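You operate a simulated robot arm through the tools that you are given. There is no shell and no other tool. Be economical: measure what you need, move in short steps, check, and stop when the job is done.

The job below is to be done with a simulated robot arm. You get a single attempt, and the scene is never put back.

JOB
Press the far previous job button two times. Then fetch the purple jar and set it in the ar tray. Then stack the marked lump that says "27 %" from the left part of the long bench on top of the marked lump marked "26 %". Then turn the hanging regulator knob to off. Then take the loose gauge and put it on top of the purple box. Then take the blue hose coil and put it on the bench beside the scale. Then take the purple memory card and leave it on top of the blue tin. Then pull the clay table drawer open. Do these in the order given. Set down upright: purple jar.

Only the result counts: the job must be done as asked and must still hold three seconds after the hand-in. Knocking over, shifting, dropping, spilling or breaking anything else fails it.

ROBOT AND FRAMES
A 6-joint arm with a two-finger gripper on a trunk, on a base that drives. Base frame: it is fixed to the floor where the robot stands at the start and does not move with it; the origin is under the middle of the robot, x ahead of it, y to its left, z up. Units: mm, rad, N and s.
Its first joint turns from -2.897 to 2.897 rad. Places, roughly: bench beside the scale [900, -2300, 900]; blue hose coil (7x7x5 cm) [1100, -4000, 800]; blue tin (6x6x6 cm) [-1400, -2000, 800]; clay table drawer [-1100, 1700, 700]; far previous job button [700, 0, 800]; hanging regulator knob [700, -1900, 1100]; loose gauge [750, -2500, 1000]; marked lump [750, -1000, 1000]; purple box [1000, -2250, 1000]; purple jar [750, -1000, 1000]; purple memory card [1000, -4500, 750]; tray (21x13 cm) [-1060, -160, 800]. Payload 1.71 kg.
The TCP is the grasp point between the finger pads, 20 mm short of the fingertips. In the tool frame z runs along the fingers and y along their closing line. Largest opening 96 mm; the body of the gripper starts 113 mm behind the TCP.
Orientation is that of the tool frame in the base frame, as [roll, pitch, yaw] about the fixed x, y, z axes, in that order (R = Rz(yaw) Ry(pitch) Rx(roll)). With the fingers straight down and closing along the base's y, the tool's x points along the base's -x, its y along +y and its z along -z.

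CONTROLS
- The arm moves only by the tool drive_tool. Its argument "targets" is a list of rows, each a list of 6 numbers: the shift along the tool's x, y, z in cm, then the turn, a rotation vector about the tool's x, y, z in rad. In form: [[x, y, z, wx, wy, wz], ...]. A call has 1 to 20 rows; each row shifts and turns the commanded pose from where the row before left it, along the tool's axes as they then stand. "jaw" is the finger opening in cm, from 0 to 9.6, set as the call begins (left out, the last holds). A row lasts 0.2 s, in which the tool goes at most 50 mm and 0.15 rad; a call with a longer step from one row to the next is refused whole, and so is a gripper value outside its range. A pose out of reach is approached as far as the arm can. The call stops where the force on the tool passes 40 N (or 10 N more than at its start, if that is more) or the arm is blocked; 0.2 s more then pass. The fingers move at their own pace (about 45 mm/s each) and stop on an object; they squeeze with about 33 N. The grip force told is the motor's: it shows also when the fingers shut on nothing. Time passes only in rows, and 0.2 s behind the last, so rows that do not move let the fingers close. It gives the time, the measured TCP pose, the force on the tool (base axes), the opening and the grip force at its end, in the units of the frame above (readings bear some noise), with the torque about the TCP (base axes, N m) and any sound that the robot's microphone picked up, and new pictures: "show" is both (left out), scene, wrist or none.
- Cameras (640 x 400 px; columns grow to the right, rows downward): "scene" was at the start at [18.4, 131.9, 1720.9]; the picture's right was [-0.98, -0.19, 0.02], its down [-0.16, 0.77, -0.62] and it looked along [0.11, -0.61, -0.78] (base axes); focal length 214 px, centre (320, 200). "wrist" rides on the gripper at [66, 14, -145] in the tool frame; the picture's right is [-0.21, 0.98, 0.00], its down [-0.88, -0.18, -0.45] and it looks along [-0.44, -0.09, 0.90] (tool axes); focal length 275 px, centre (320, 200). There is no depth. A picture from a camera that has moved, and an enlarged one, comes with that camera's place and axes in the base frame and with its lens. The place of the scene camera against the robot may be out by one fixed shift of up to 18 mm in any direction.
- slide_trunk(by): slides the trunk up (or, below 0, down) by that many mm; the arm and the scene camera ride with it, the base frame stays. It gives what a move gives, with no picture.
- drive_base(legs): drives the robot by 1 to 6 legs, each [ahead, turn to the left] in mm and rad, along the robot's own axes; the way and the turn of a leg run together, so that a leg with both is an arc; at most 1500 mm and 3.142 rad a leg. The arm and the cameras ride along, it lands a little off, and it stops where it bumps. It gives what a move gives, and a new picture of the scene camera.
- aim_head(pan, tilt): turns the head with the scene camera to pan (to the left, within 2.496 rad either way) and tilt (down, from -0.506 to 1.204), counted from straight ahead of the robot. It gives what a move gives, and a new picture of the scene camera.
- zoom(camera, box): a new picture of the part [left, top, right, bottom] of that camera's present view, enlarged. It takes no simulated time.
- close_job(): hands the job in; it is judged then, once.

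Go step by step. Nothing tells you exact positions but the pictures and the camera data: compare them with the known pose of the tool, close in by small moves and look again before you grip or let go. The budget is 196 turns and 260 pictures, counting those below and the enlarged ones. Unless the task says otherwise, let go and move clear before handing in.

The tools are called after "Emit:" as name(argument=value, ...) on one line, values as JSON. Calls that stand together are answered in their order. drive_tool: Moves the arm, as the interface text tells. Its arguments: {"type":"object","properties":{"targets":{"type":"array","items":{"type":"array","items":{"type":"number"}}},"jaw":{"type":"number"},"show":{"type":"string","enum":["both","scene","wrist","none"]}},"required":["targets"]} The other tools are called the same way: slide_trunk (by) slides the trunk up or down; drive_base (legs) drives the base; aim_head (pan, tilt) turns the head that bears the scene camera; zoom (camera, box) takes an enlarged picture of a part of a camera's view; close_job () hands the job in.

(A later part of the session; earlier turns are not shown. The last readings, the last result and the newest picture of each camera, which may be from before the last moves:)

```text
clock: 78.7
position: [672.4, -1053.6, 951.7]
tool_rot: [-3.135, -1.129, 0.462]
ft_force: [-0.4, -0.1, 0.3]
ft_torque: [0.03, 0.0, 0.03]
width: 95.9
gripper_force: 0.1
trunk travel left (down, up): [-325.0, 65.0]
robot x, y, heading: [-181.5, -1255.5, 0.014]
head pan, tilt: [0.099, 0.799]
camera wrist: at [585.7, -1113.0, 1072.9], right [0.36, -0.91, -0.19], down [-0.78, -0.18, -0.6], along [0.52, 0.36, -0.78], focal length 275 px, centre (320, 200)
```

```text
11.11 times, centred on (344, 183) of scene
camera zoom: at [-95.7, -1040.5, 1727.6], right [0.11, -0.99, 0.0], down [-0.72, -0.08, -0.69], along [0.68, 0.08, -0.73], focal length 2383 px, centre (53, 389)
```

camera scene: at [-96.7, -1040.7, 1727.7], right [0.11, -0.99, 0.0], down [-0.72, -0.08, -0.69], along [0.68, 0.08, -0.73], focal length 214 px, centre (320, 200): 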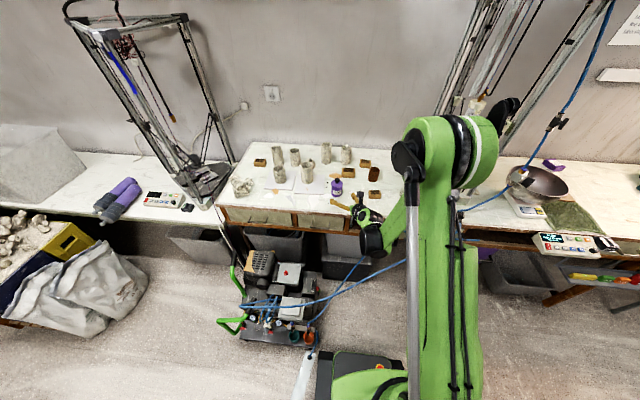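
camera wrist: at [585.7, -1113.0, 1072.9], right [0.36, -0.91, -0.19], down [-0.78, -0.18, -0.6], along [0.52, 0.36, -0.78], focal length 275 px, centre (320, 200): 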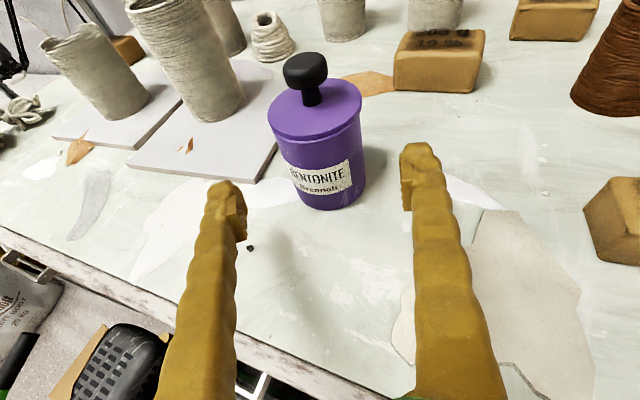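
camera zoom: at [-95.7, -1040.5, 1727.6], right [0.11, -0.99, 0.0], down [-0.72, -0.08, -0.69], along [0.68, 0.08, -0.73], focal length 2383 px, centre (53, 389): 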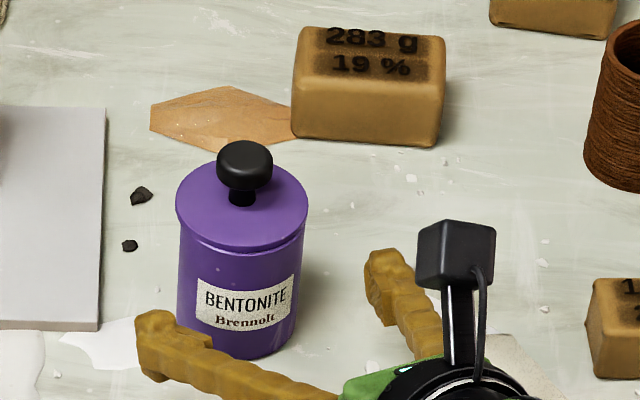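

Well centred. Advancing the remaining 36 mm, then a look before closing.

Emit:
drive_tool(targets=[[0.76, 0.1, 1.63, 0, 0, 0], [0.76, 0.1, 1.63, 0, 0, 0], [0, 0, 0, 0, 0, 0]], show="wrist")

Emit:
zoom(camera="scene", box=[320, 165, 368, 201])

```text
clock: 79.5
position: [705.4, -1038.8, 952.2]
tool_rot: [-3.136, -1.132, 0.462]
ft_force: [-0.3, 1.1, 0.3]
ft_torque: [0.0, 0.02, -0.04]
width: 96.0
gripper_force: 0.1
trunk travel left (down, up): [-325.0, 65.0]
robot x, y, heading: [-179.0, -1255.4, 0.01]
head pan, tilt: [0.099, 0.799]
camera wrist: at [618.8, -1097.8, 1073.1], right [0.36, -0.91, -0.19], down [-0.78, -0.18, -0.6], along [0.52, 0.36, -0.78], focal length 275 px, centre (320, 200)
```

wrist: 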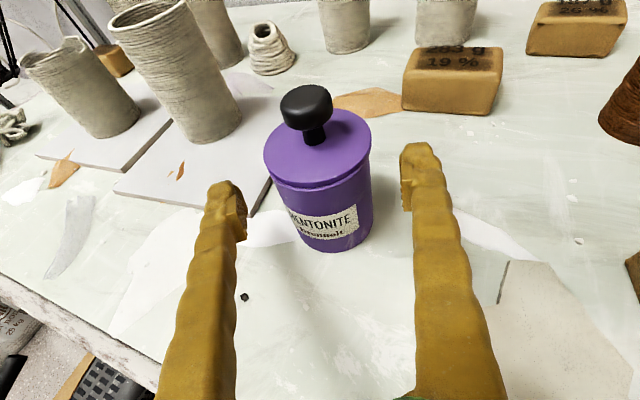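

```text
11.11 times, centred on (344, 183) of scene
camera zoom: at [-95.8, -1040.5, 1727.6], right [0.11, -0.99, 0.0], down [-0.72, -0.08, -0.69], along [0.68, 0.08, -0.73], focal length 2383 px, centre (53, 389)
```

zoom: 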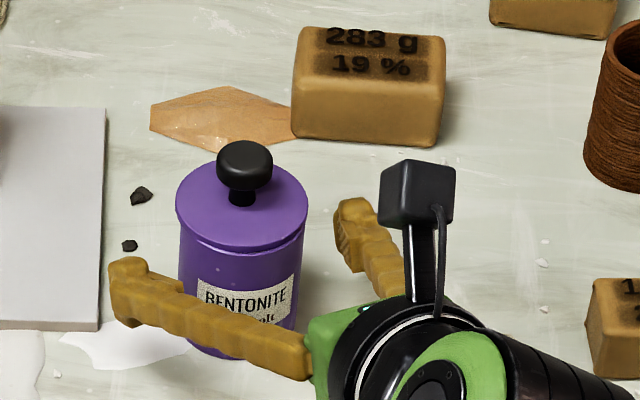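

The TCP is within about 5 mm of the axis. Small shift right (4 mm) and back 3 mm, then close.

Emit:
drive_tool(targets=[[-0.13, 0.4, -0.27, 0, 0, 0], [0, 0, 0, 0, 0, 0]], show="none")

Emit:
drive_tool(targets=[[0, 0, 0, 0, 0, 0], [0, 0, 0, 0, 0, 0], [0, 0, 0, 0, 0, 0], [0, 0, 0, 0, 0, 0]], jaw=3.5, show="wrist")

Emit:
zoom(camera="scene", box=[320, 165, 368, 201])

```text
clock: 80.0
position: [704.9, -1044.3, 952.4]
tool_rot: [-3.137, -1.13, 0.462]
ft_force: [-0.2, -0.2, 0.3]
ft_torque: [0.0, 0.0, 0.0]
width: 96.0
gripper_force: 0.0
trunk travel left (down, up): [-325.0, 65.0]
robot x, y, heading: [-175.8, -1256.2, 0.004]
head pan, tilt: [0.099, 0.799]
```

```text
clock: 81.0
position: [704.1, -1043.4, 952.0]
tool_rot: [-3.137, -1.132, 0.462]
ft_force: [1.3, 0.1, 0.8]
ft_torque: [-0.02, -0.07, 0.0]
width: 51.6
gripper_force: 32.6
trunk travel left (down, up): [-325.0, 65.0]
robot x, y, heading: [-182.8, -1255.4, 0.01]
head pan, tilt: [0.099, 0.799]
camera wrist: at [618.3, -1103.6, 1073.0], right [0.36, -0.91, -0.19], down [-0.78, -0.18, -0.6], along [0.52, 0.36, -0.77], focal length 275 px, centre (320, 200)
```

wrist: 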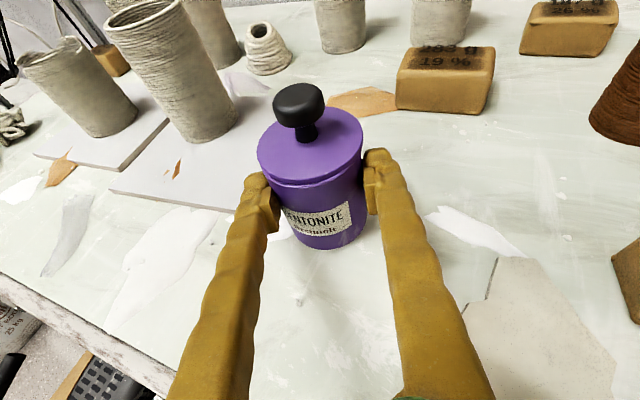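

```text
11.11 times, centred on (344, 183) of scene
camera zoom: at [-96.0, -1040.7, 1727.6], right [0.11, -0.99, 0.0], down [-0.72, -0.08, -0.69], along [0.68, 0.08, -0.73], focal length 2383 px, centre (53, 389)
```

zoom: 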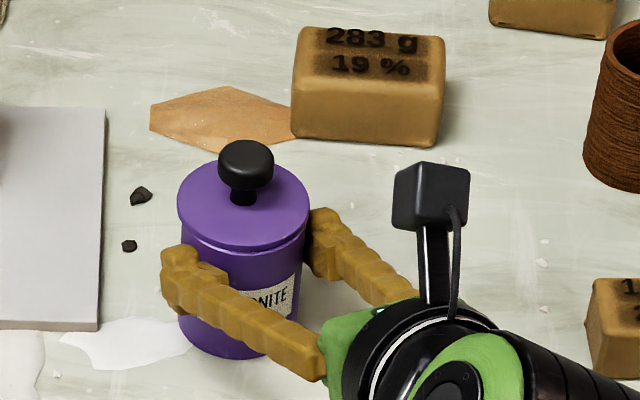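

Body gripped (51.6 mm), lid in place. Lifting straight up and checking.

Emit:
drive_tool(targets=[[0.9, 0, -0.42, 0, 0, 0], [1.8, 0, -0.84, 0, 0, 0], [2.7, 0, -1.26, 0, 0, 0], [2.7, 0, -1.26, 0, 0, 0], [2.7, 0, -1.26, 0, 0, 0], [2.7, 0, -1.26, 0, 0, 0], [0, 0, 0, 0, 0, 0]])

```text
clock: 82.7
position: [705.0, -1043.7, 1102.0]
tool_rot: [-3.136, -1.132, 0.464]
ft_force: [0.7, 0.9, -0.5]
ft_torque: [-0.03, 0.0, 0.0]
width: 51.3
gripper_force: 33.0
trunk travel left (down, up): [-325.0, 65.0]
robot x, y, heading: [-178.8, -1256.8, 0.014]
head pan, tilt: [0.099, 0.799]
camera scene: at [-96.3, -1040.7, 1727.6], right [0.11, -0.99, 0.0], down [-0.72, -0.08, -0.69], along [0.68, 0.08, -0.73], focal length 214 px, centre (320, 200)
camera wrist: at [618.7, -1103.5, 1223.5], right [0.36, -0.91, -0.19], down [-0.78, -0.18, -0.6], along [0.52, 0.36, -0.77], focal length 275 px, centre (320, 200)
```

scene: 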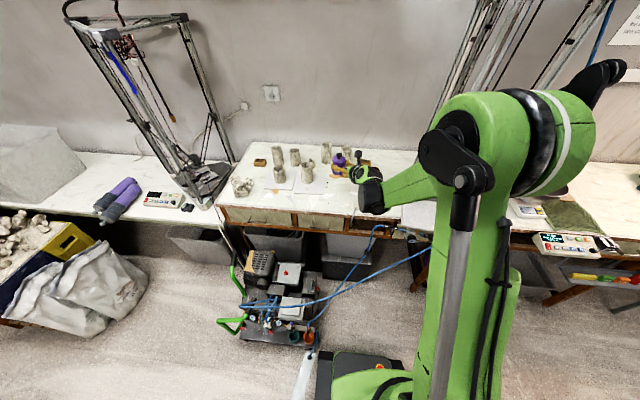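
wrist: 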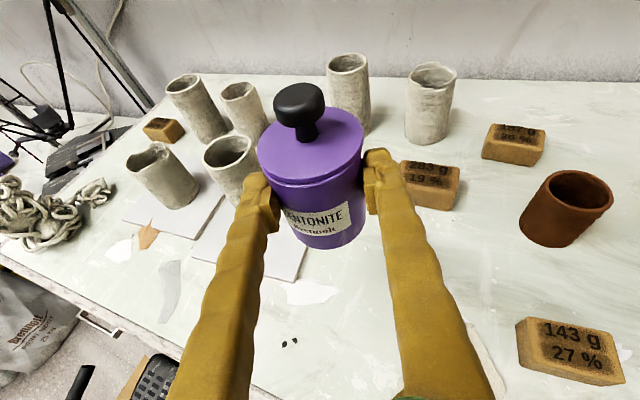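

The jar is lifted whole. I'll draw back over my side and look at the grey table with the tray.

Emit:
drive_tool(targets=[[-1.51, -1.78, -3.25, 0, 0, 0], [-1.51, -1.78, -3.25, 0, 0, 0], [-1.51, -1.78, -3.25, 0, 0, 0], [-1.51, -1.78, -3.25, 0, 0, 0], [-1.51, -1.78, -3.25, 0, 0, 0], [0, 0, 0, 0, 0, 0]], show="none")

Emit:
aim_head(pan=2.2, tilt=0.55)

Emit:
zoom(camera="scene", box=[200, 130, 400, 330])

```text
clock: 84.0
position: [505.9, -1045.0, 1100.5]
tool_rot: [-3.138, -1.131, 0.465]
ft_force: [0.2, -0.2, -2.2]
ft_torque: [0.0, -0.02, 0.01]
width: 51.0
gripper_force: 32.9
trunk travel left (down, up): [-325.0, 65.0]
robot x, y, heading: [-177.8, -1255.4, 0.011]
head pan, tilt: [0.099, 0.799]
```

```text
clock: 86.0
position: [505.5, -1045.7, 1100.1]
tool_rot: [-3.135, -1.131, 0.463]
ft_force: [0.9, 0.2, -1.7]
ft_torque: [-0.01, -0.01, 0.0]
width: 51.1
gripper_force: 32.5
trunk travel left (down, up): [-325.0, 65.0]
robot x, y, heading: [-178.4, -1252.6, 0.006]
head pan, tilt: [2.201, 0.55]
camera scene: at [-229.5, -977.4, 1751.1], right [0.8, 0.6, -0.01], down [0.3, -0.42, -0.86], along [-0.52, 0.68, -0.51], focal length 214 px, centre (320, 200)
```

scene: 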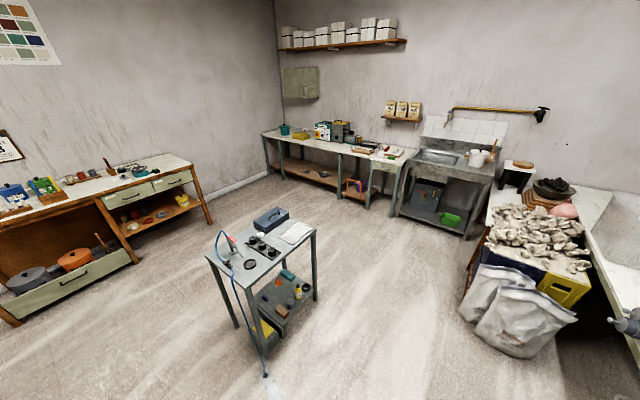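

```text
2.00 times, centred on (300, 230) of scene
camera zoom: at [-229.5, -977.4, 1751.1], right [0.8, 0.6, -0.01], down [0.3, -0.42, -0.86], along [-0.52, 0.68, -0.51], focal length 429 px, centre (360, 140)
```

zoom: 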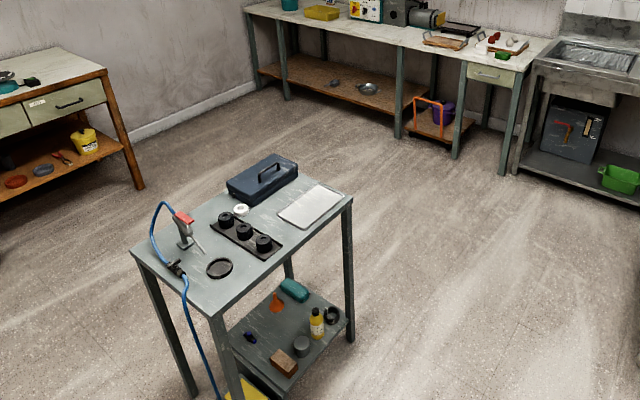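

The tray is the pale rectangle at the table's near corner, about [-1070, -165]; the table edge runs along x ≈ -975. I'll back off, drive up and turn to face it.

Emit:
drive_base(legs=[[-200, 0], [0, 1.56], [1305, 0], [0, 1.571]])

Emit:
aim_head(pan=0.1, tilt=0.85)

```text
clock: 108.3
position: [-1078.8, -155.9, 1100.6]
tool_rot: [-3.137, -1.131, -2.678]
ft_force: [1.0, 0.1, -2.3]
ft_torque: [0.01, -0.05, -0.02]
width: 49.7
gripper_force: 32.9
trunk travel left (down, up): [-325.0, 65.0]
robot x, y, heading: [-397.5, 60.0, -3.132]
head pan, tilt: [2.201, 0.55]
camera scene: at [-329.2, -228.8, 1751.1], right [-0.8, -0.6, -0.01], down [-0.3, 0.42, -0.86], along [0.52, -0.68, -0.51], focal length 214 px, centre (320, 200)
```

scene: 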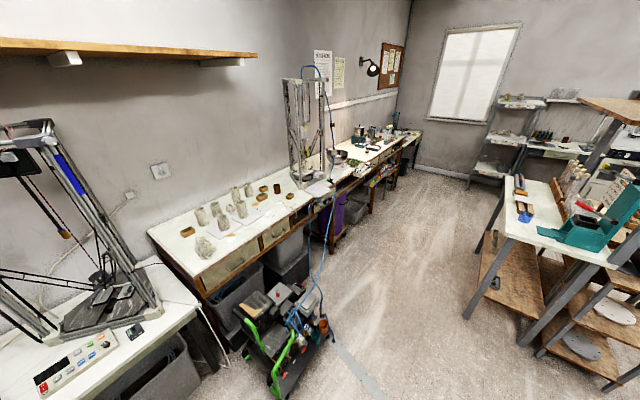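

```text
clock: 110.3
position: [-1062.9, -157.1, 1111.0]
tool_rot: [3.13, -1.145, -2.665]
ft_force: [-0.1, -0.2, -1.6]
ft_torque: [0.03, 0.01, 0.01]
width: 49.7
gripper_force: 32.7
trunk travel left (down, up): [-325.0, 65.0]
robot x, y, heading: [-392.4, 58.0, -3.126]
head pan, tilt: [0.099, 0.85]
camera scene: at [-460.3, -165.4, 1723.6], right [-0.11, 0.99, 0.0], down [0.76, 0.08, -0.65], along [-0.64, -0.07, -0.76], focal length 214 px, centre (320, 200)
```

scene: 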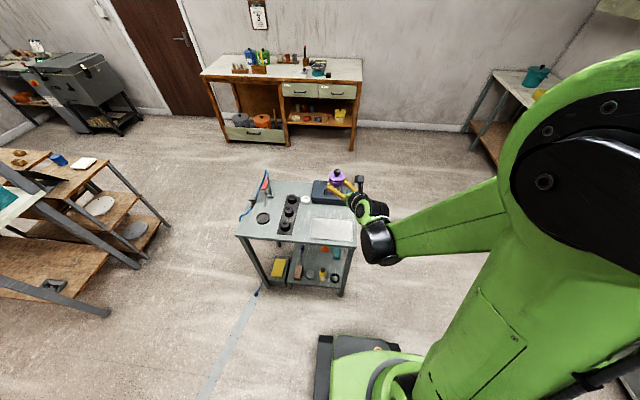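

I'm in front of the table. I'll look at the tray closely and at the held jar.

Emit:
zoom(camera="scene", box=[230, 165, 390, 265])

Emit:
drive_tool(targets=[[0, 0, 0, 0, 0, 0]], show="wrist")

```text
4.00 times, centred on (310, 215) of scene
camera zoom: at [-460.3, -165.4, 1723.6], right [-0.11, 0.99, 0.0], down [0.76, 0.08, -0.65], along [-0.64, -0.07, -0.76], focal length 858 px, centre (360, 140)
```

zoom: 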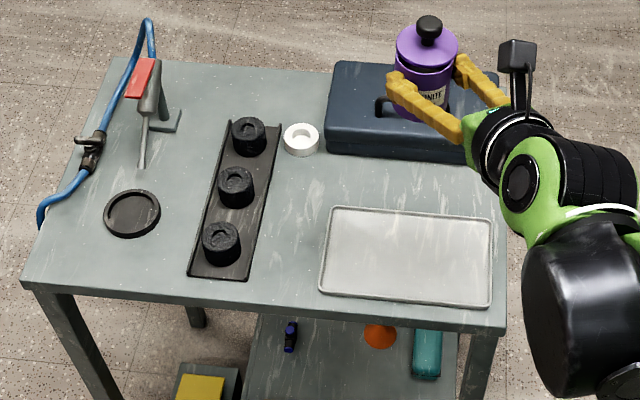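

```text
clock: 110.7
position: [-1063.7, -155.5, 1110.3]
tool_rot: [3.132, -1.144, -2.664]
ft_force: [0.0, -0.2, -1.6]
ft_torque: [-0.01, -0.01, 0.01]
width: 50.0
gripper_force: 32.9
trunk travel left (down, up): [-325.0, 65.0]
robot x, y, heading: [-396.2, 57.1, -3.135]
head pan, tilt: [0.099, 0.85]
camera wrist: at [-976.5, -97.5, 1229.9], right [-0.37, 0.91, -0.18], down [0.77, 0.18, -0.61], along [-0.53, -0.37, -0.77], focal length 275 px, centre (320, 200)
```

wrist: 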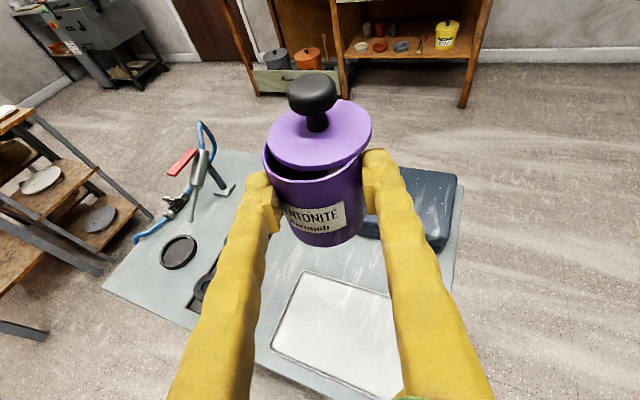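

The drive shook the lid forward a little, so only gentle arm motion from here. I'll shift over the tray centre (about [-1042, -183]) and lower slowly.

Emit:
drive_tool(targets=[[-0.4, -0.1, 0.15, 0, 0, 0], [-0.8, -0.2, 0.3, 0, 0, 0], [-1.16, -0.28, 0.47, 0, 0, 0], [-1.16, -0.28, 0.47, 0, 0, 0], [-1.16, -0.28, 0.47, 0, 0, 0], [-1.16, -0.28, 0.47, 0, 0, 0], [-1.16, -0.28, 0.47, 0, 0, 0], [-1.16, -0.28, 0.47, 0, 0, 0], [-1.16, -0.28, 0.47, 0, 0, 0], [-1.16, -0.28, 0.47, 0, 0, 0], [-1.16, -0.28, 0.47, 0, 0, 0], [-1.16, -0.28, 0.47, 0, 0, 0], [-0.8, -0.1, 0.3, 0, 0, 0], [-0.4, 0, 0.18, 0, 0, 0], [0, 0, 0, 0, 0, 0]])

Emit:
zoom(camera="scene", box=[280, 170, 400, 260])

```text
clock: 113.9
position: [-1076.1, -188.2, 1028.8]
tool_rot: [3.131, -1.142, -2.662]
ft_force: [0.7, 0.3, -1.5]
ft_torque: [0.01, -0.01, -0.02]
width: 49.7
gripper_force: 33.0
out of reach, approached as far as the arm can: row 7, 8, 9, 10, 11, 12, 13, 14
trunk travel left (down, up): [-325.0, 65.0]
robot x, y, heading: [-396.3, 57.9, -3.133]
head pan, tilt: [0.099, 0.85]
camera scene: at [-460.4, -165.4, 1723.6], right [-0.11, 0.99, 0.0], down [0.76, 0.08, -0.65], along [-0.64, -0.07, -0.76], focal length 214 px, centre (320, 200)
camera wrist: at [-990.2, -129.8, 1148.5], right [-0.37, 0.91, -0.18], down [0.77, 0.18, -0.61], along [-0.53, -0.36, -0.77], focal length 275 px, centre (320, 200)
```

scene: 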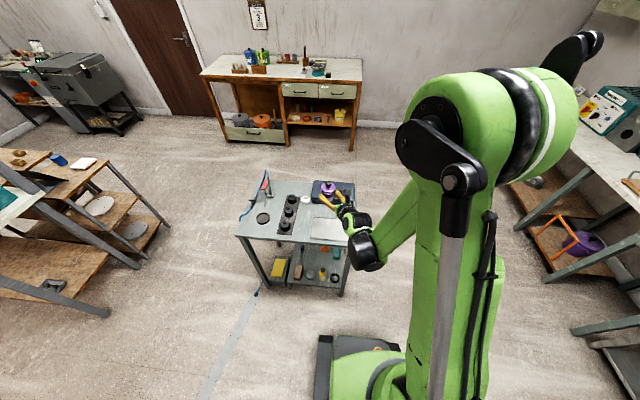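
wrist: 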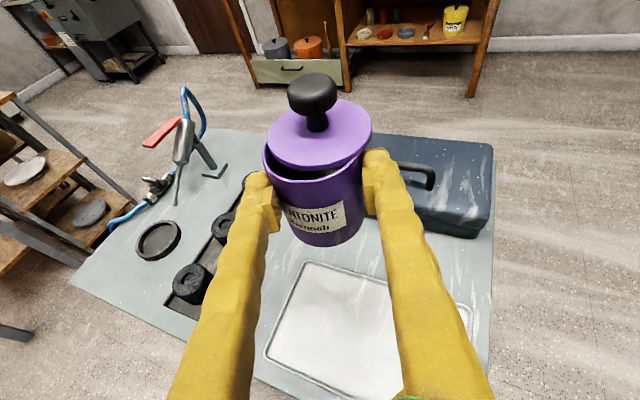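

```text
4.44 times, centred on (340, 215) of scene
camera zoom: at [-460.4, -165.4, 1723.6], right [-0.11, 0.99, 0.0], down [0.76, 0.08, -0.65], along [-0.64, -0.07, -0.76], focal length 953 px, centre (231, 133)
```

zoom: 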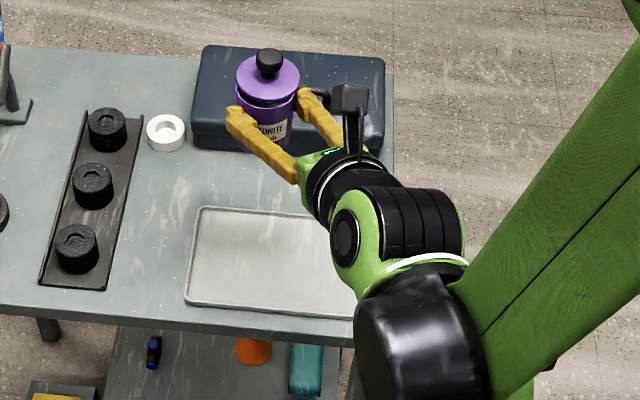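

The lower pose is out of arm reach, so I'll lower the trunk instead by 150 mm.

Emit:
slide_trunk(by=-150)

Emit:
drive_tool(targets=[[0, 0, 0, 0, 0, 0]])

Emit:
zoom(camera="scene", box=[280, 170, 400, 260])

```text
clock: 115.7
position: [-1075.9, -188.9, 878.9]
tool_rot: [3.13, -1.142, -2.664]
ft_force: [-0.6, 0.5, -1.2]
ft_torque: [0.03, -0.04, 0.0]
width: 49.9
gripper_force: 33.0
trunk travel left (down, up): [-175.0, 215.0]
robot x, y, heading: [-392.1, 58.5, -3.126]
head pan, tilt: [0.099, 0.85]
```

```text
clock: 116.1
position: [-1075.6, -190.1, 877.9]
tool_rot: [3.132, -1.141, -2.663]
ft_force: [-0.6, -0.5, -1.5]
ft_torque: [0.03, -0.01, 0.01]
width: 49.7
gripper_force: 33.9
trunk travel left (down, up): [-175.0, 215.0]
robot x, y, heading: [-394.2, 59.2, -3.133]
head pan, tilt: [0.099, 0.85]
camera scene: at [-458.0, -165.3, 1573.7], right [-0.11, 0.99, 0.0], down [0.76, 0.08, -0.65], along [-0.64, -0.07, -0.76], focal length 214 px, centre (320, 200)
camera wrist: at [-990.0, -129.9, 998.6], right [-0.37, 0.91, -0.18], down [0.77, 0.18, -0.61], along [-0.53, -0.36, -0.77], focal length 275 px, centre (320, 200)
```

scene: 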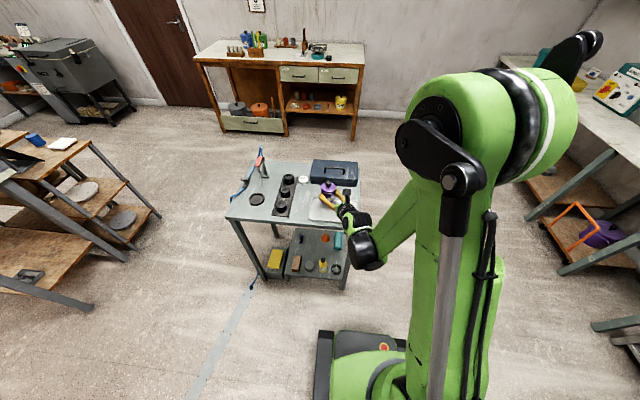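
wrist: 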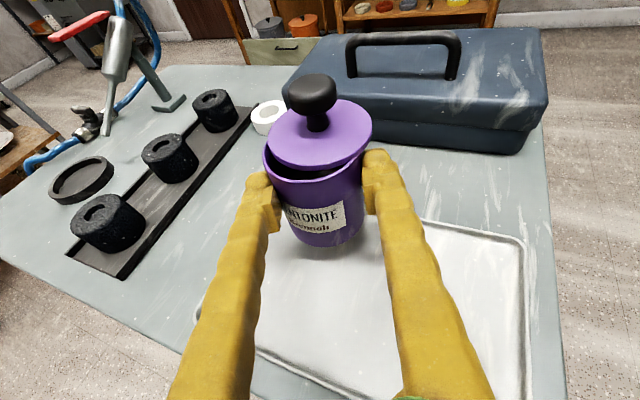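

```text
4.44 times, centred on (340, 215) of scene
camera zoom: at [-458.0, -165.3, 1573.7], right [-0.11, 0.99, 0.0], down [0.76, 0.08, -0.65], along [-0.64, -0.07, -0.76], focal length 953 px, centre (231, 133)
```

zoom: 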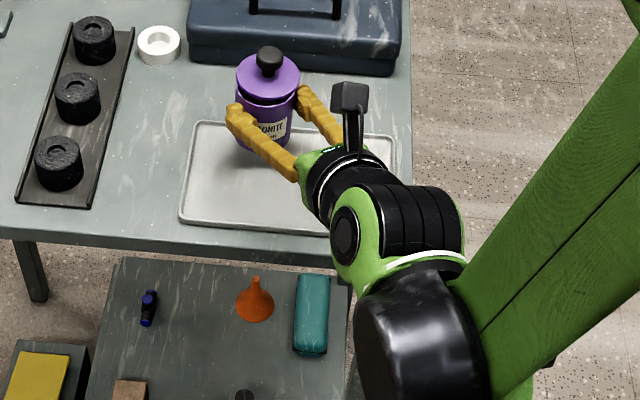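

The jar is over the far part of the tray (tray centre about [-1065, -169], floor about z 803). I'll move it towards the centre and lower the trunk 35 mm.

Emit:
drive_tool(targets=[[-0.26, 0.42, -0.57, 0, 0, 0], [-0.26, 0.42, -0.57, 0, 0, 0], [-0.26, 0.42, -0.57, 0, 0, 0], [0, 0, 0, 0, 0, 0]], show="none")

Emit:
slide_trunk(by=-35)

Emit:
drive_tool(targets=[[0, 0, 0, 0, 0, 0]])

Emit:
zoom(camera="scene", box=[290, 165, 390, 240])

```text
clock: 117.1
position: [-1068.9, -170.1, 885.4]
tool_rot: [3.133, -1.139, -2.663]
ft_force: [-0.6, -0.5, -1.8]
ft_torque: [0.03, -0.04, -0.01]
width: 49.7
gripper_force: 33.3
out of reach, approached as far as the arm can: row 2, 3
trunk travel left (down, up): [-175.0, 215.0]
robot x, y, heading: [-400.2, 56.6, -3.135]
head pan, tilt: [0.099, 0.85]
```

```text
clock: 117.8
position: [-1068.7, -170.1, 852.0]
tool_rot: [3.132, -1.14, -2.664]
ft_force: [2.4, -0.1, 22.3]
ft_torque: [0.06, 0.04, -0.01]
width: 49.9
gripper_force: 32.7
trunk travel left (down, up): [-140.0, 250.0]
robot x, y, heading: [-394.3, 56.5, -3.133]
head pan, tilt: [0.099, 0.85]
```

```text
clock: 118.2
position: [-1068.5, -170.1, 850.6]
tool_rot: [3.13, -1.139, -2.664]
ft_force: [3.6, 0.2, 21.3]
ft_torque: [0.17, 0.3, 0.05]
width: 49.6
gripper_force: 32.8
trunk travel left (down, up): [-140.0, 250.0]
robot x, y, heading: [-394.5, 58.4, -3.129]
head pan, tilt: [0.099, 0.85]
camera scene: at [-455.7, -164.9, 1538.9], right [-0.11, 0.99, 0.0], down [0.76, 0.08, -0.65], along [-0.65, -0.07, -0.76], focal length 214 px, centre (320, 200)
camera wrist: at [-981.8, -111.5, 971.3], right [-0.37, 0.91, -0.18], down [0.77, 0.19, -0.61], along [-0.52, -0.36, -0.77], focal length 275 px, centre (320, 200)
```

scene: 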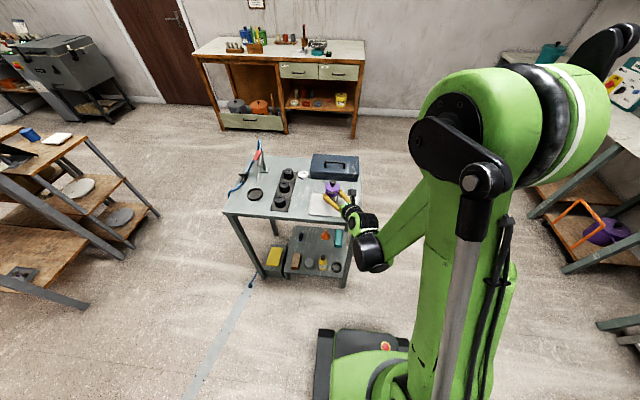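
wrist: 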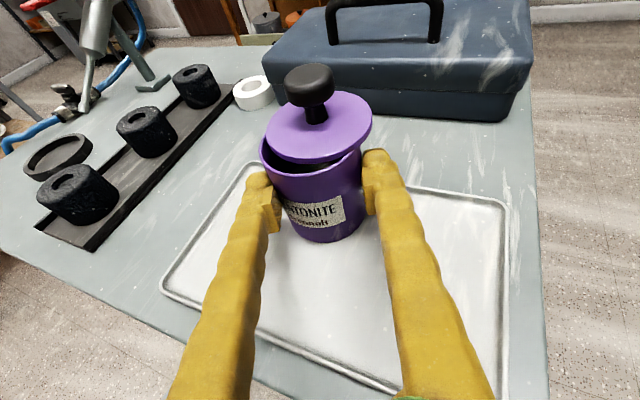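

```text
5.33 times, centred on (340, 202) of scene
camera zoom: at [-455.7, -164.9, 1538.9], right [-0.11, 0.99, 0.0], down [0.76, 0.08, -0.65], along [-0.65, -0.07, -0.76], focal length 1144 px, centre (213, 187)
```

zoom: 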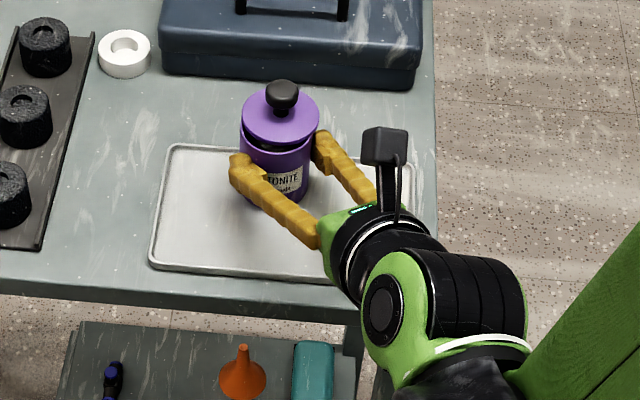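

The jar is standing on the tray floor (21 N contact). I'll open the fingers and look.

Emit:
drive_tool(targets=[[0, 0, 0, 0, 0, 0], [0, 0, 0, 0, 0, 0], [0, 0, 0, 0, 0, 0], [0, 0, 0, 0, 0, 0]], jaw=9.6, show="wrist")

Emit:
zoom(camera="scene", box=[310, 170, 370, 215])

```text
clock: 119.2
position: [-1068.4, -171.0, 850.3]
tool_rot: [3.13, -1.138, -2.666]
ft_force: [0.5, -0.2, -0.2]
ft_torque: [0.02, 0.02, 0.0]
width: 95.9
gripper_force: 0.0
trunk travel left (down, up): [-140.0, 250.0]
robot x, y, heading: [-391.3, 60.2, -3.135]
head pan, tilt: [0.099, 0.85]
camera wrist: at [-982.6, -111.8, 970.6], right [-0.37, 0.91, -0.18], down [0.77, 0.19, -0.61], along [-0.52, -0.36, -0.77], focal length 275 px, centre (320, 200)
```

wrist: 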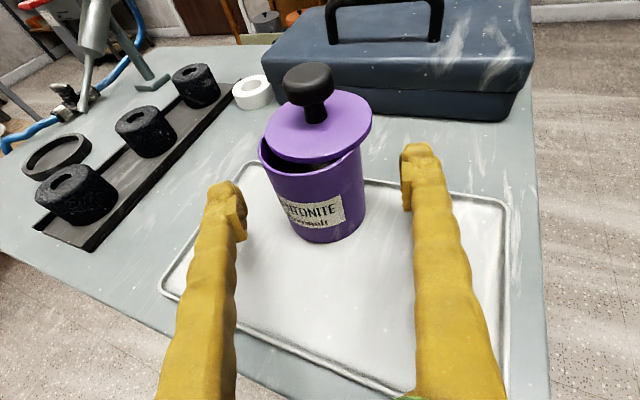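

```text
8.89 times, centred on (340, 192) of scene
camera zoom: at [-457.3, -165.3, 1538.7], right [-0.11, 0.99, 0.0], down [0.76, 0.08, -0.65], along [-0.64, -0.07, -0.76], focal length 1906 px, centre (142, 267)
```

zoom: 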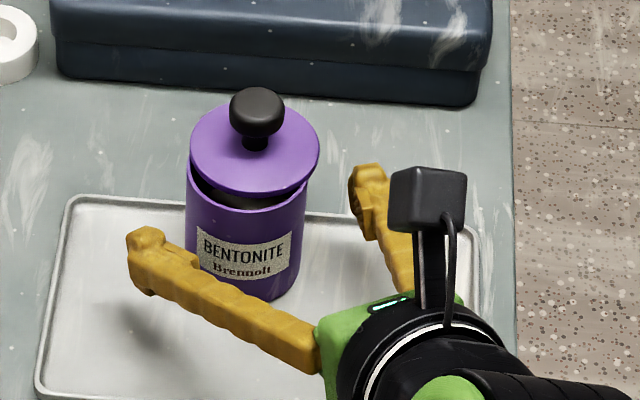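

The jar stands upright in the tray, but its lid is about 12 mm off centre. I'll back out, then return with the hand vertical to recentre the lid by its knob.

Emit:
drive_tool(targets=[[-1.3, 0, -2.9, 0, 0, 0], [-1.4, 0, -3.1, 0, 0, 0], [-1.4, 0, -3.1, 0, 0, 0], [0, 0, 0, 0, 0, 0]], show="none")

Emit:
slide_trunk(by=185)

Emit:
drive_tool(targets=[[0, 0, 0, 0, -0.142, 0], [0, 0, 0, 0, -0.142, 0], [0, 0, 0, 0, -0.142, 0], [0, 0, 0, 0, -0.142, 0], [0, 0, 0, 0, -0.142, 0], [0, 0, 0, 0, -0.142, 0], [0, 0, 0, 0, -0.142, 0], [0, 0, 0, 0, -0.142, 0], [0, 0, 0, 0, 0, -0.15], [0, 0, 0, 0, 0, -0.15], [0, 0, 0, 0, 0, -0.15], [0, 0, 0, 0, 0, -0.15], [0, 0, 0, 0, 0, -0.15], [0, 0, 0, 0, 0, -0.15], [0, 0, 0, 0, 0, -0.15], [0, 0, 0, 0, 0, 0]])

```text
clock: 120.2
position: [-995.0, -128.8, 887.1]
tool_rot: [3.131, -1.136, -2.664]
ft_force: [0.0, -0.2, 1.0]
ft_torque: [-0.02, -0.01, 0.03]
width: 95.8
gripper_force: 0.0
out of reach, approached as far as the arm can: row 1, 2, 3
trunk travel left (down, up): [-140.0, 250.0]
robot x, y, heading: [-392.5, 57.5, -3.126]
head pan, tilt: [0.099, 0.85]
```

```text
clock: 122.3
position: [-995.6, -128.6, 1072.0]
tool_rot: [3.132, -1.134, -2.668]
ft_force: [0.1, -0.2, 0.0]
ft_torque: [-0.01, -0.01, -0.01]
width: 96.4
gripper_force: 0.0
trunk travel left (down, up): [-325.0, 65.0]
robot x, y, heading: [-395.6, 61.0, -3.128]
head pan, tilt: [0.099, 0.85]
```

```text
clock: 125.7
position: [-994.3, -129.5, 1071.3]
tool_rot: [3.142, 0.003, -1.621]
ft_force: [0.8, -0.1, -0.5]
ft_torque: [0.0, -0.01, 0.01]
width: 95.8
gripper_force: 0.1
trunk travel left (down, up): [-325.0, 65.0]
robot x, y, heading: [-393.6, 55.5, -3.13]
head pan, tilt: [0.099, 0.85]
camera scene: at [-460.3, -165.3, 1723.6], right [-0.11, 0.99, 0.0], down [0.76, 0.08, -0.65], along [-0.64, -0.07, -0.76], focal length 214 px, centre (320, 200)
camera wrist: at [-1013.3, -194.6, 1216.1], right [-0.97, 0.26, 0.0], down [0.23, 0.86, 0.45], along [0.11, 0.43, -0.89], focal length 275 px, centre (320, 200)
```

scene: 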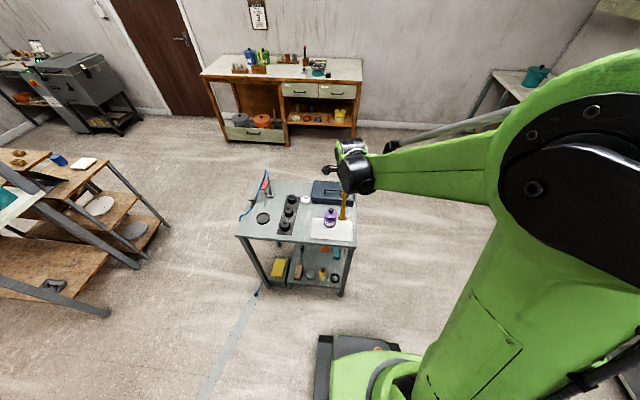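
wrist: 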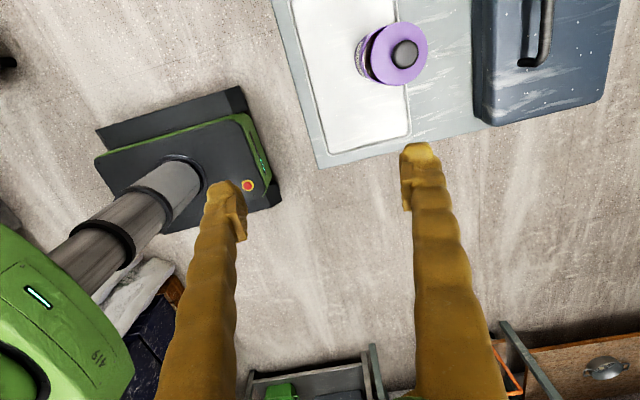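

Hand vertical again, closing along x. I'll move over the jar to see lid and body from above.

Emit:
drive_tool(targets=[[1.75, 2.95, 1, 0, 0, 0], [1.75, 2.95, 2, 0, 0, 0], [1.75, 2.95, 2, 0, 0, 0], [0, 0, 3, 0, 0, 0], [0, 0, 0, 0, 0, 0], [0, 0, 0, 0, 0, 0]], show="wrist")

Emit:
zoom(camera="scene", box=[310, 190, 370, 235])

```text
clock: 127.1
position: [-1086.3, -176.6, 988.9]
tool_rot: [3.14, 0.003, -1.623]
ft_force: [0.5, -0.5, 0.8]
ft_torque: [-0.01, -0.03, -0.01]
width: 96.1
gripper_force: 0.1
trunk travel left (down, up): [-325.0, 65.0]
robot x, y, heading: [-394.2, 56.0, -3.134]
head pan, tilt: [0.099, 0.85]
camera wrist: at [-1104.6, -242.6, 1134.1], right [-0.97, 0.26, 0.0], down [0.23, 0.86, 0.45], along [0.11, 0.43, -0.89], focal length 275 px, centre (320, 200)
```

wrist: 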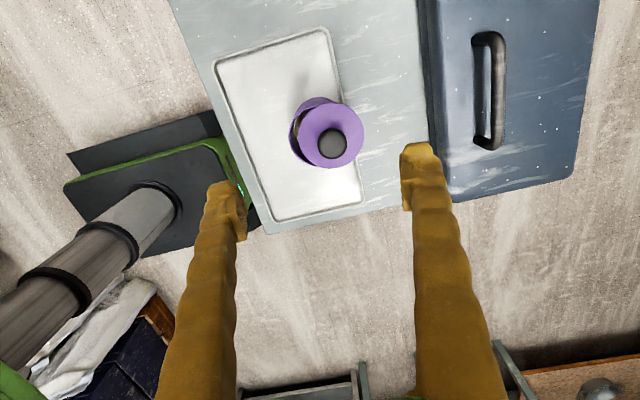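

```text
8.89 times, centred on (340, 212) of scene
camera zoom: at [-460.2, -165.3, 1723.7], right [-0.11, 0.99, 0.0], down [0.76, 0.08, -0.65], along [-0.64, -0.07, -0.76], focal length 1906 px, centre (142, 89)
```

zoom: 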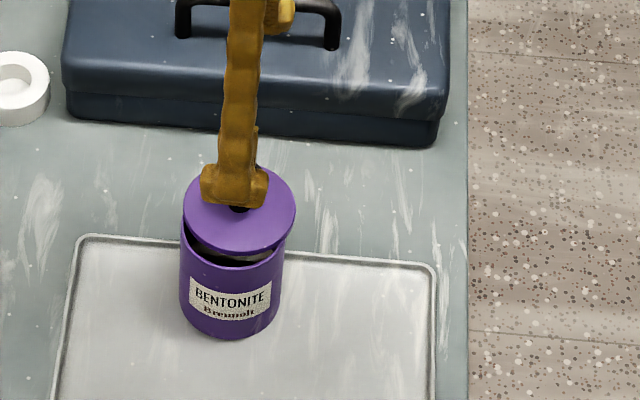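

The lid's knob is near [-1100, -180, 903], the body about 10 mm nearer me. I'll grip the knob, lift slightly, shift 10 mm and release.

Emit:
drive_tool(targets=[[0.41, 1.38, 0, 0, 0, 0], [0, 0, 2, 0, 0, 0], [0, 0, 2.5, 0, 0, 0], [0, 0, 2.2, 0, 0, 0], [0, 0, 0.8, 0, 0, 0], [0, 0, 0.5, 0, 0, 0], [0, 0, 0, 0, 0, 0]], jaw=6.5, show="wrist")

Emit:
zoom(camera="scene", box=[310, 190, 370, 235])

```text
clock: 128.7
position: [-1102.6, -178.4, 912.6]
tool_rot: [-3.141, 0.004, -1.622]
ft_force: [0.0, 0.3, -0.7]
ft_torque: [0.0, 0.02, 0.01]
width: 64.9
gripper_force: 0.0
trunk travel left (down, up): [-325.0, 65.0]
robot x, y, heading: [-393.6, 54.4, -3.132]
head pan, tilt: [0.099, 0.85]
camera wrist: at [-1119.6, -244.7, 1056.3], right [-0.97, 0.26, 0.0], down [0.23, 0.86, 0.45], along [0.11, 0.43, -0.89], focal length 275 px, centre (320, 200)
```

wrist: 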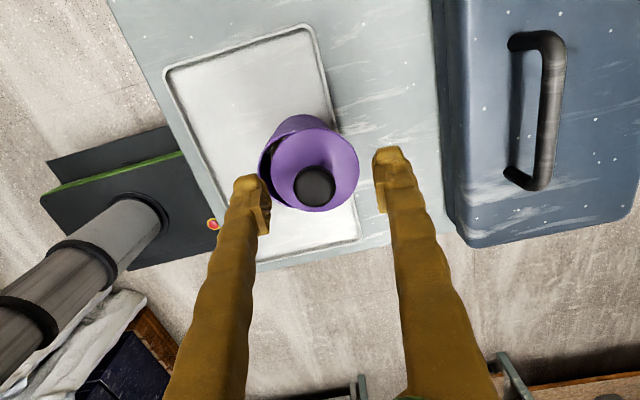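

```text
8.89 times, centred on (340, 212) of scene
camera zoom: at [-460.5, -165.4, 1723.6], right [-0.11, 0.99, 0.0], down [0.76, 0.08, -0.65], along [-0.64, -0.07, -0.76], focal length 1906 px, centre (142, 89)
```

zoom: 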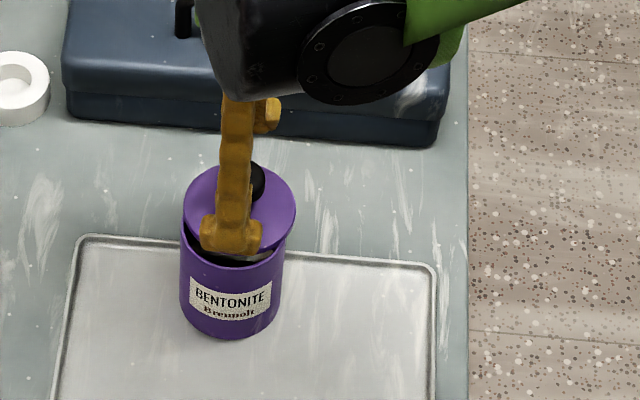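

Aligned over the knob. Lowering 12 mm and closing on it.

Emit:
drive_tool(targets=[[0, 0, 0.6, 0, 0, 0], [0, 0, 0.3, 0, 0, 0], [0, 0, 0.3, 0, 0, 0], [0, 0, 0, 0, 0, 0]], show="none")

Emit:
drive_tool(targets=[[0, 0, 0, 0, 0, 0], [0, 0, 0, 0, 0, 0], [0, 0, 0, 0, 0, 0], [0, 0, 0, 0, 0, 0]], jaw=1, show="wrist")

```text
clock: 129.7
position: [-1101.1, -179.0, 898.5]
tool_rot: [3.141, 0.004, -1.622]
ft_force: [0.0, -0.4, 0.0]
ft_torque: [-0.01, 0.01, 0.0]
width: 64.8
gripper_force: 0.0
trunk travel left (down, up): [-325.0, 65.0]
robot x, y, heading: [-395.4, 58.3, -3.131]
head pan, tilt: [0.099, 0.85]
```

```text
clock: 130.7
position: [-1100.7, -178.5, 900.0]
tool_rot: [3.141, 0.003, -1.623]
ft_force: [-0.3, 0.1, -0.7]
ft_torque: [0.01, -0.01, 0.0]
width: 19.5
gripper_force: 33.0
trunk travel left (down, up): [-325.0, 65.0]
robot x, y, heading: [-392.0, 52.9, -3.134]
head pan, tilt: [0.099, 0.85]
camera wrist: at [-1119.2, -244.8, 1044.6], right [-0.97, 0.26, 0.0], down [0.23, 0.86, 0.45], along [0.11, 0.43, -0.89], focal length 275 px, centre (320, 200)
```

wrist: 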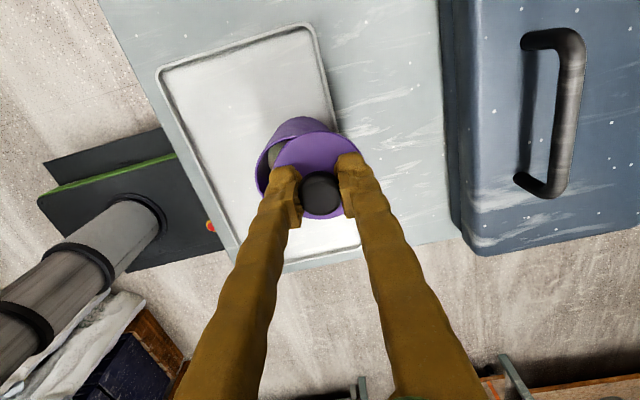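

Knob gripped. Lifting 5 mm, shifting about 10.5 mm back towards me, then looking.

Emit:
drive_tool(targets=[[0, 0, -0.5, 0, 0, 0], [0.1, -0.5, 0, 0, 0, 0], [0.12, -0.55, 0, 0, 0, 0], [0, 0, 0, 0, 0, 0]], show="wrist")

Emit:
zoom(camera="scene", box=[310, 190, 370, 235])

```text
clock: 131.7
position: [-1089.8, -180.7, 904.4]
tool_rot: [3.141, 0.003, -1.624]
ft_force: [-0.2, 0.9, -0.4]
ft_torque: [0.0, 0.02, -0.02]
width: 19.0
gripper_force: 32.8
trunk travel left (down, up): [-325.0, 65.0]
robot x, y, heading: [-394.4, 58.1, -3.13]
head pan, tilt: [0.099, 0.85]
camera wrist: at [-1108.3, -247.4, 1050.1], right [-0.97, 0.26, 0.0], down [0.23, 0.86, 0.45], along [0.11, 0.43, -0.89], focal length 275 px, centre (320, 200)
```

wrist: 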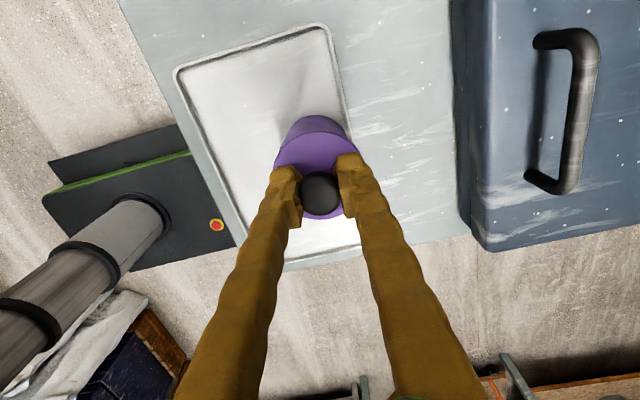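

```text
8.89 times, centred on (340, 212) of scene
camera zoom: at [-460.4, -165.4, 1723.6], right [-0.11, 0.99, 0.0], down [0.76, 0.08, -0.65], along [-0.64, -0.07, -0.76], focal length 1906 px, centre (142, 89)
```

zoom: 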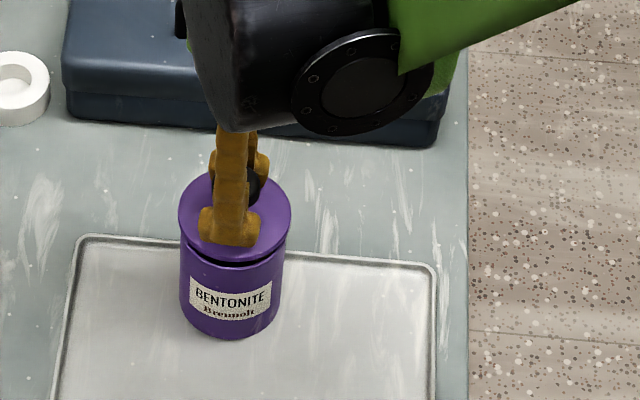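

Nearly centred; a 1.5 mm nudge, then lower and release, and rise.

Emit:
drive_tool(targets=[[0.15, 0, 0, 0, 0, 0], [0, 0, 0.3, 0, 0, 0], [0, 0, 0.2, 0, 0, 0], [0, 0, 0.1, 0, 0, 0], [0, 0, 0, 0, 0, 0]], show="none")

Emit:
drive_tool(targets=[[0, 0, 0, 0, 0, 0], [0, 0, 0, 0, 0, 0], [0, 0, 0, 0, 0, 0], [0, 0, -1, 0, 0, 0], [0, 0, -3, 0, 0, 0], [0, 0, -4.5, 0, 0, 0], [0, 0, -4.5, 0, 0, 0], [0, 0, -4, 0, 0, 0]], jaw=6.5, show="none")

Emit:
zoom(camera="scene", box=[310, 190, 370, 235])

```text
clock: 132.9
position: [-1090.1, -182.2, 899.5]
tool_rot: [3.139, 0.002, -1.623]
ft_force: [-2.0, -2.1, 14.5]
ft_torque: [-0.03, 0.07, 0.02]
width: 19.0
gripper_force: 33.0
trunk travel left (down, up): [-325.0, 65.0]
robot x, y, heading: [-395.7, 59.4, -3.132]
head pan, tilt: [0.099, 0.85]
```

```text
clock: 134.7
position: [-1091.9, -183.1, 1069.0]
tool_rot: [-3.141, 0.003, -1.623]
ft_force: [-0.7, -0.7, 0.4]
ft_torque: [0.0, 0.01, 0.01]
width: 64.8
gripper_force: 0.1
trunk travel left (down, up): [-325.0, 65.0]
robot x, y, heading: [-393.2, 59.3, -3.13]
head pan, tilt: [0.099, 0.85]
```

```text
8.89 times, centred on (340, 212) of scene
camera zoom: at [-460.1, -165.3, 1723.7], right [-0.11, 0.99, 0.0], down [0.76, 0.08, -0.65], along [-0.64, -0.07, -0.76], focal length 1906 px, centre (142, 89)
```

zoom: 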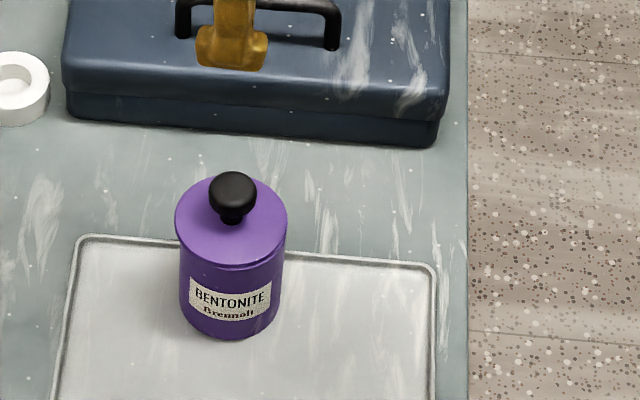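

The jar stands upright in the tray with its lid centred. Next, the lumps: I'll bring the hand to the normal pose and drive back to the bench.

Emit:
drive_tool(targets=[[0, -3.5, -3, 0, 0, -0.148], [0, 0, -3, 0, 0, -0.148], [0, 0, -3, 0, 0, -0.148], [0, 0, 0, 0, 0, -0.148], [0, 0, 0, 0, 0, -0.148], [0, 0, 0, 0, 0, -0.148], [0, 0, 0, 0, 0, -0.148], [0, 0, 0, 0, 0, -0.148], [0, 0, 0, 0, 0, -0.148], [0, 0, 0, 0, 0, -0.148], [0, 0, 0, 0, 0, -0.148], [4, 0, 0, 0, 0, 0], [4, 0, 0, 0, 0, 0]], show="none")

Emit:
drive_base(legs=[[0, 1.56], [1313, 0], [0, 1.571], [215, 0]])

Emit:
aim_head(pan=-0.05, tilt=0.8)

```text
clock: 137.5
position: [-973.3, -185.4, 1159.6]
tool_rot: [-3.138, 0.002, 0.005]
ft_force: [-0.3, 0.3, 0.4]
ft_torque: [0.01, 0.06, 0.0]
width: 65.1
gripper_force: 0.1
trunk travel left (down, up): [-325.0, 65.0]
robot x, y, heading: [-396.9, 56.9, -3.134]
head pan, tilt: [0.099, 0.85]
```

```text
clock: 159.9
position: [450.3, -1021.7, 1159.7]
tool_rot: [-3.139, -0.001, 3.137]
ft_force: [-0.2, 0.8, -0.3]
ft_torque: [0.0, -0.02, -0.01]
width: 65.0
gripper_force: 0.0
trunk travel left (down, up): [-325.0, 65.0]
robot x, y, heading: [-132.2, -1262.2, 0.002]
head pan, tilt: [0.099, 0.85]
camera scene: at [-49.7, -1045.3, 1723.6], right [0.1, -1.0, 0.0], down [-0.76, -0.07, -0.65], along [0.65, 0.06, -0.76], focal length 214 px, centre (320, 200)
```

scene: 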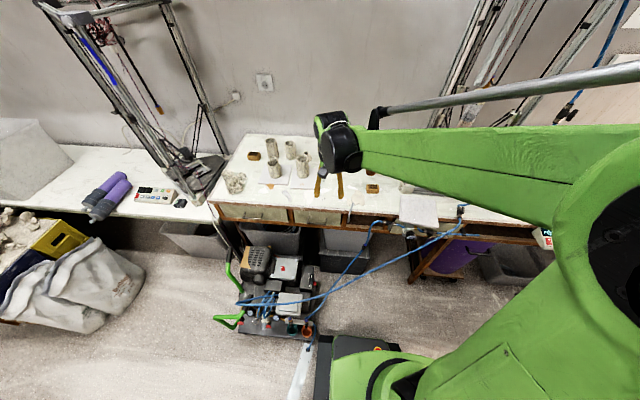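

```text
clock: 160.6
position: [431.6, -1024.0, 1168.4]
tool_rot: [-3.137, 0.016, 3.139]
ft_force: [-1.3, -0.6, 0.2]
ft_torque: [-0.01, -0.08, -0.01]
width: 65.3
gripper_force: 0.0
trunk travel left (down, up): [-325.0, 65.0]
robot x, y, heading: [-131.3, -1255.6, -0.008]
head pan, tilt: [-0.051, 0.799]
camera scene: at [-51.6, -1057.3, 1727.8], right [-0.05, -1.0, 0.0], down [-0.72, 0.04, -0.69], along [0.69, -0.04, -0.73], focal length 214 px, centre (320, 200)
```

scene: 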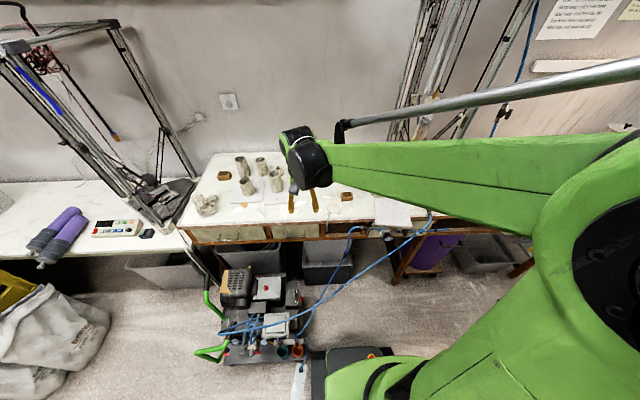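

Back at the bench. I'll move the hand above the 27 % lump to locate both lumps with the wrist camera.

Emit:
drive_tool(targets=[[0, 0, 0, 0, 0.016, 0], [-3.47, -2.77, 0, 0, 0, 0], [-3.47, -2.77, 0, 0, 0, 0], [-3.47, -2.77, 0, 0, 0, 0], [-3.47, -2.77, 0, 0, 0, 0], [-3.47, -2.77, 0, 0, 0, 0], [-3.47, -2.77, 0, 0, 0, 0], [0, 0, 0, 0, 0, 0], [0, 0, 0, 0, 0, 0]], jaw=9.6, show="wrist")

```text
clock: 162.6
position: [640.0, -1187.6, 1166.5]
tool_rot: [-3.137, 0.0, 3.138]
ft_force: [-0.7, 0.2, -0.2]
ft_torque: [-0.03, -0.02, -0.04]
width: 95.9
gripper_force: 0.1
trunk travel left (down, up): [-325.0, 65.0]
robot x, y, heading: [-131.7, -1261.3, 0.0]
head pan, tilt: [-0.051, 0.799]
camera wrist: at [573.7, -1173.1, 1311.7], right [0.21, 0.98, 0.0], down [0.88, -0.19, 0.44], along [0.43, -0.1, -0.9], focal length 275 px, centre (320, 200)
```

wrist: 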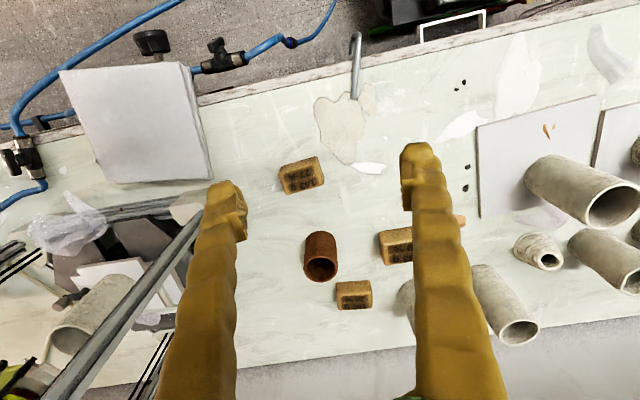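

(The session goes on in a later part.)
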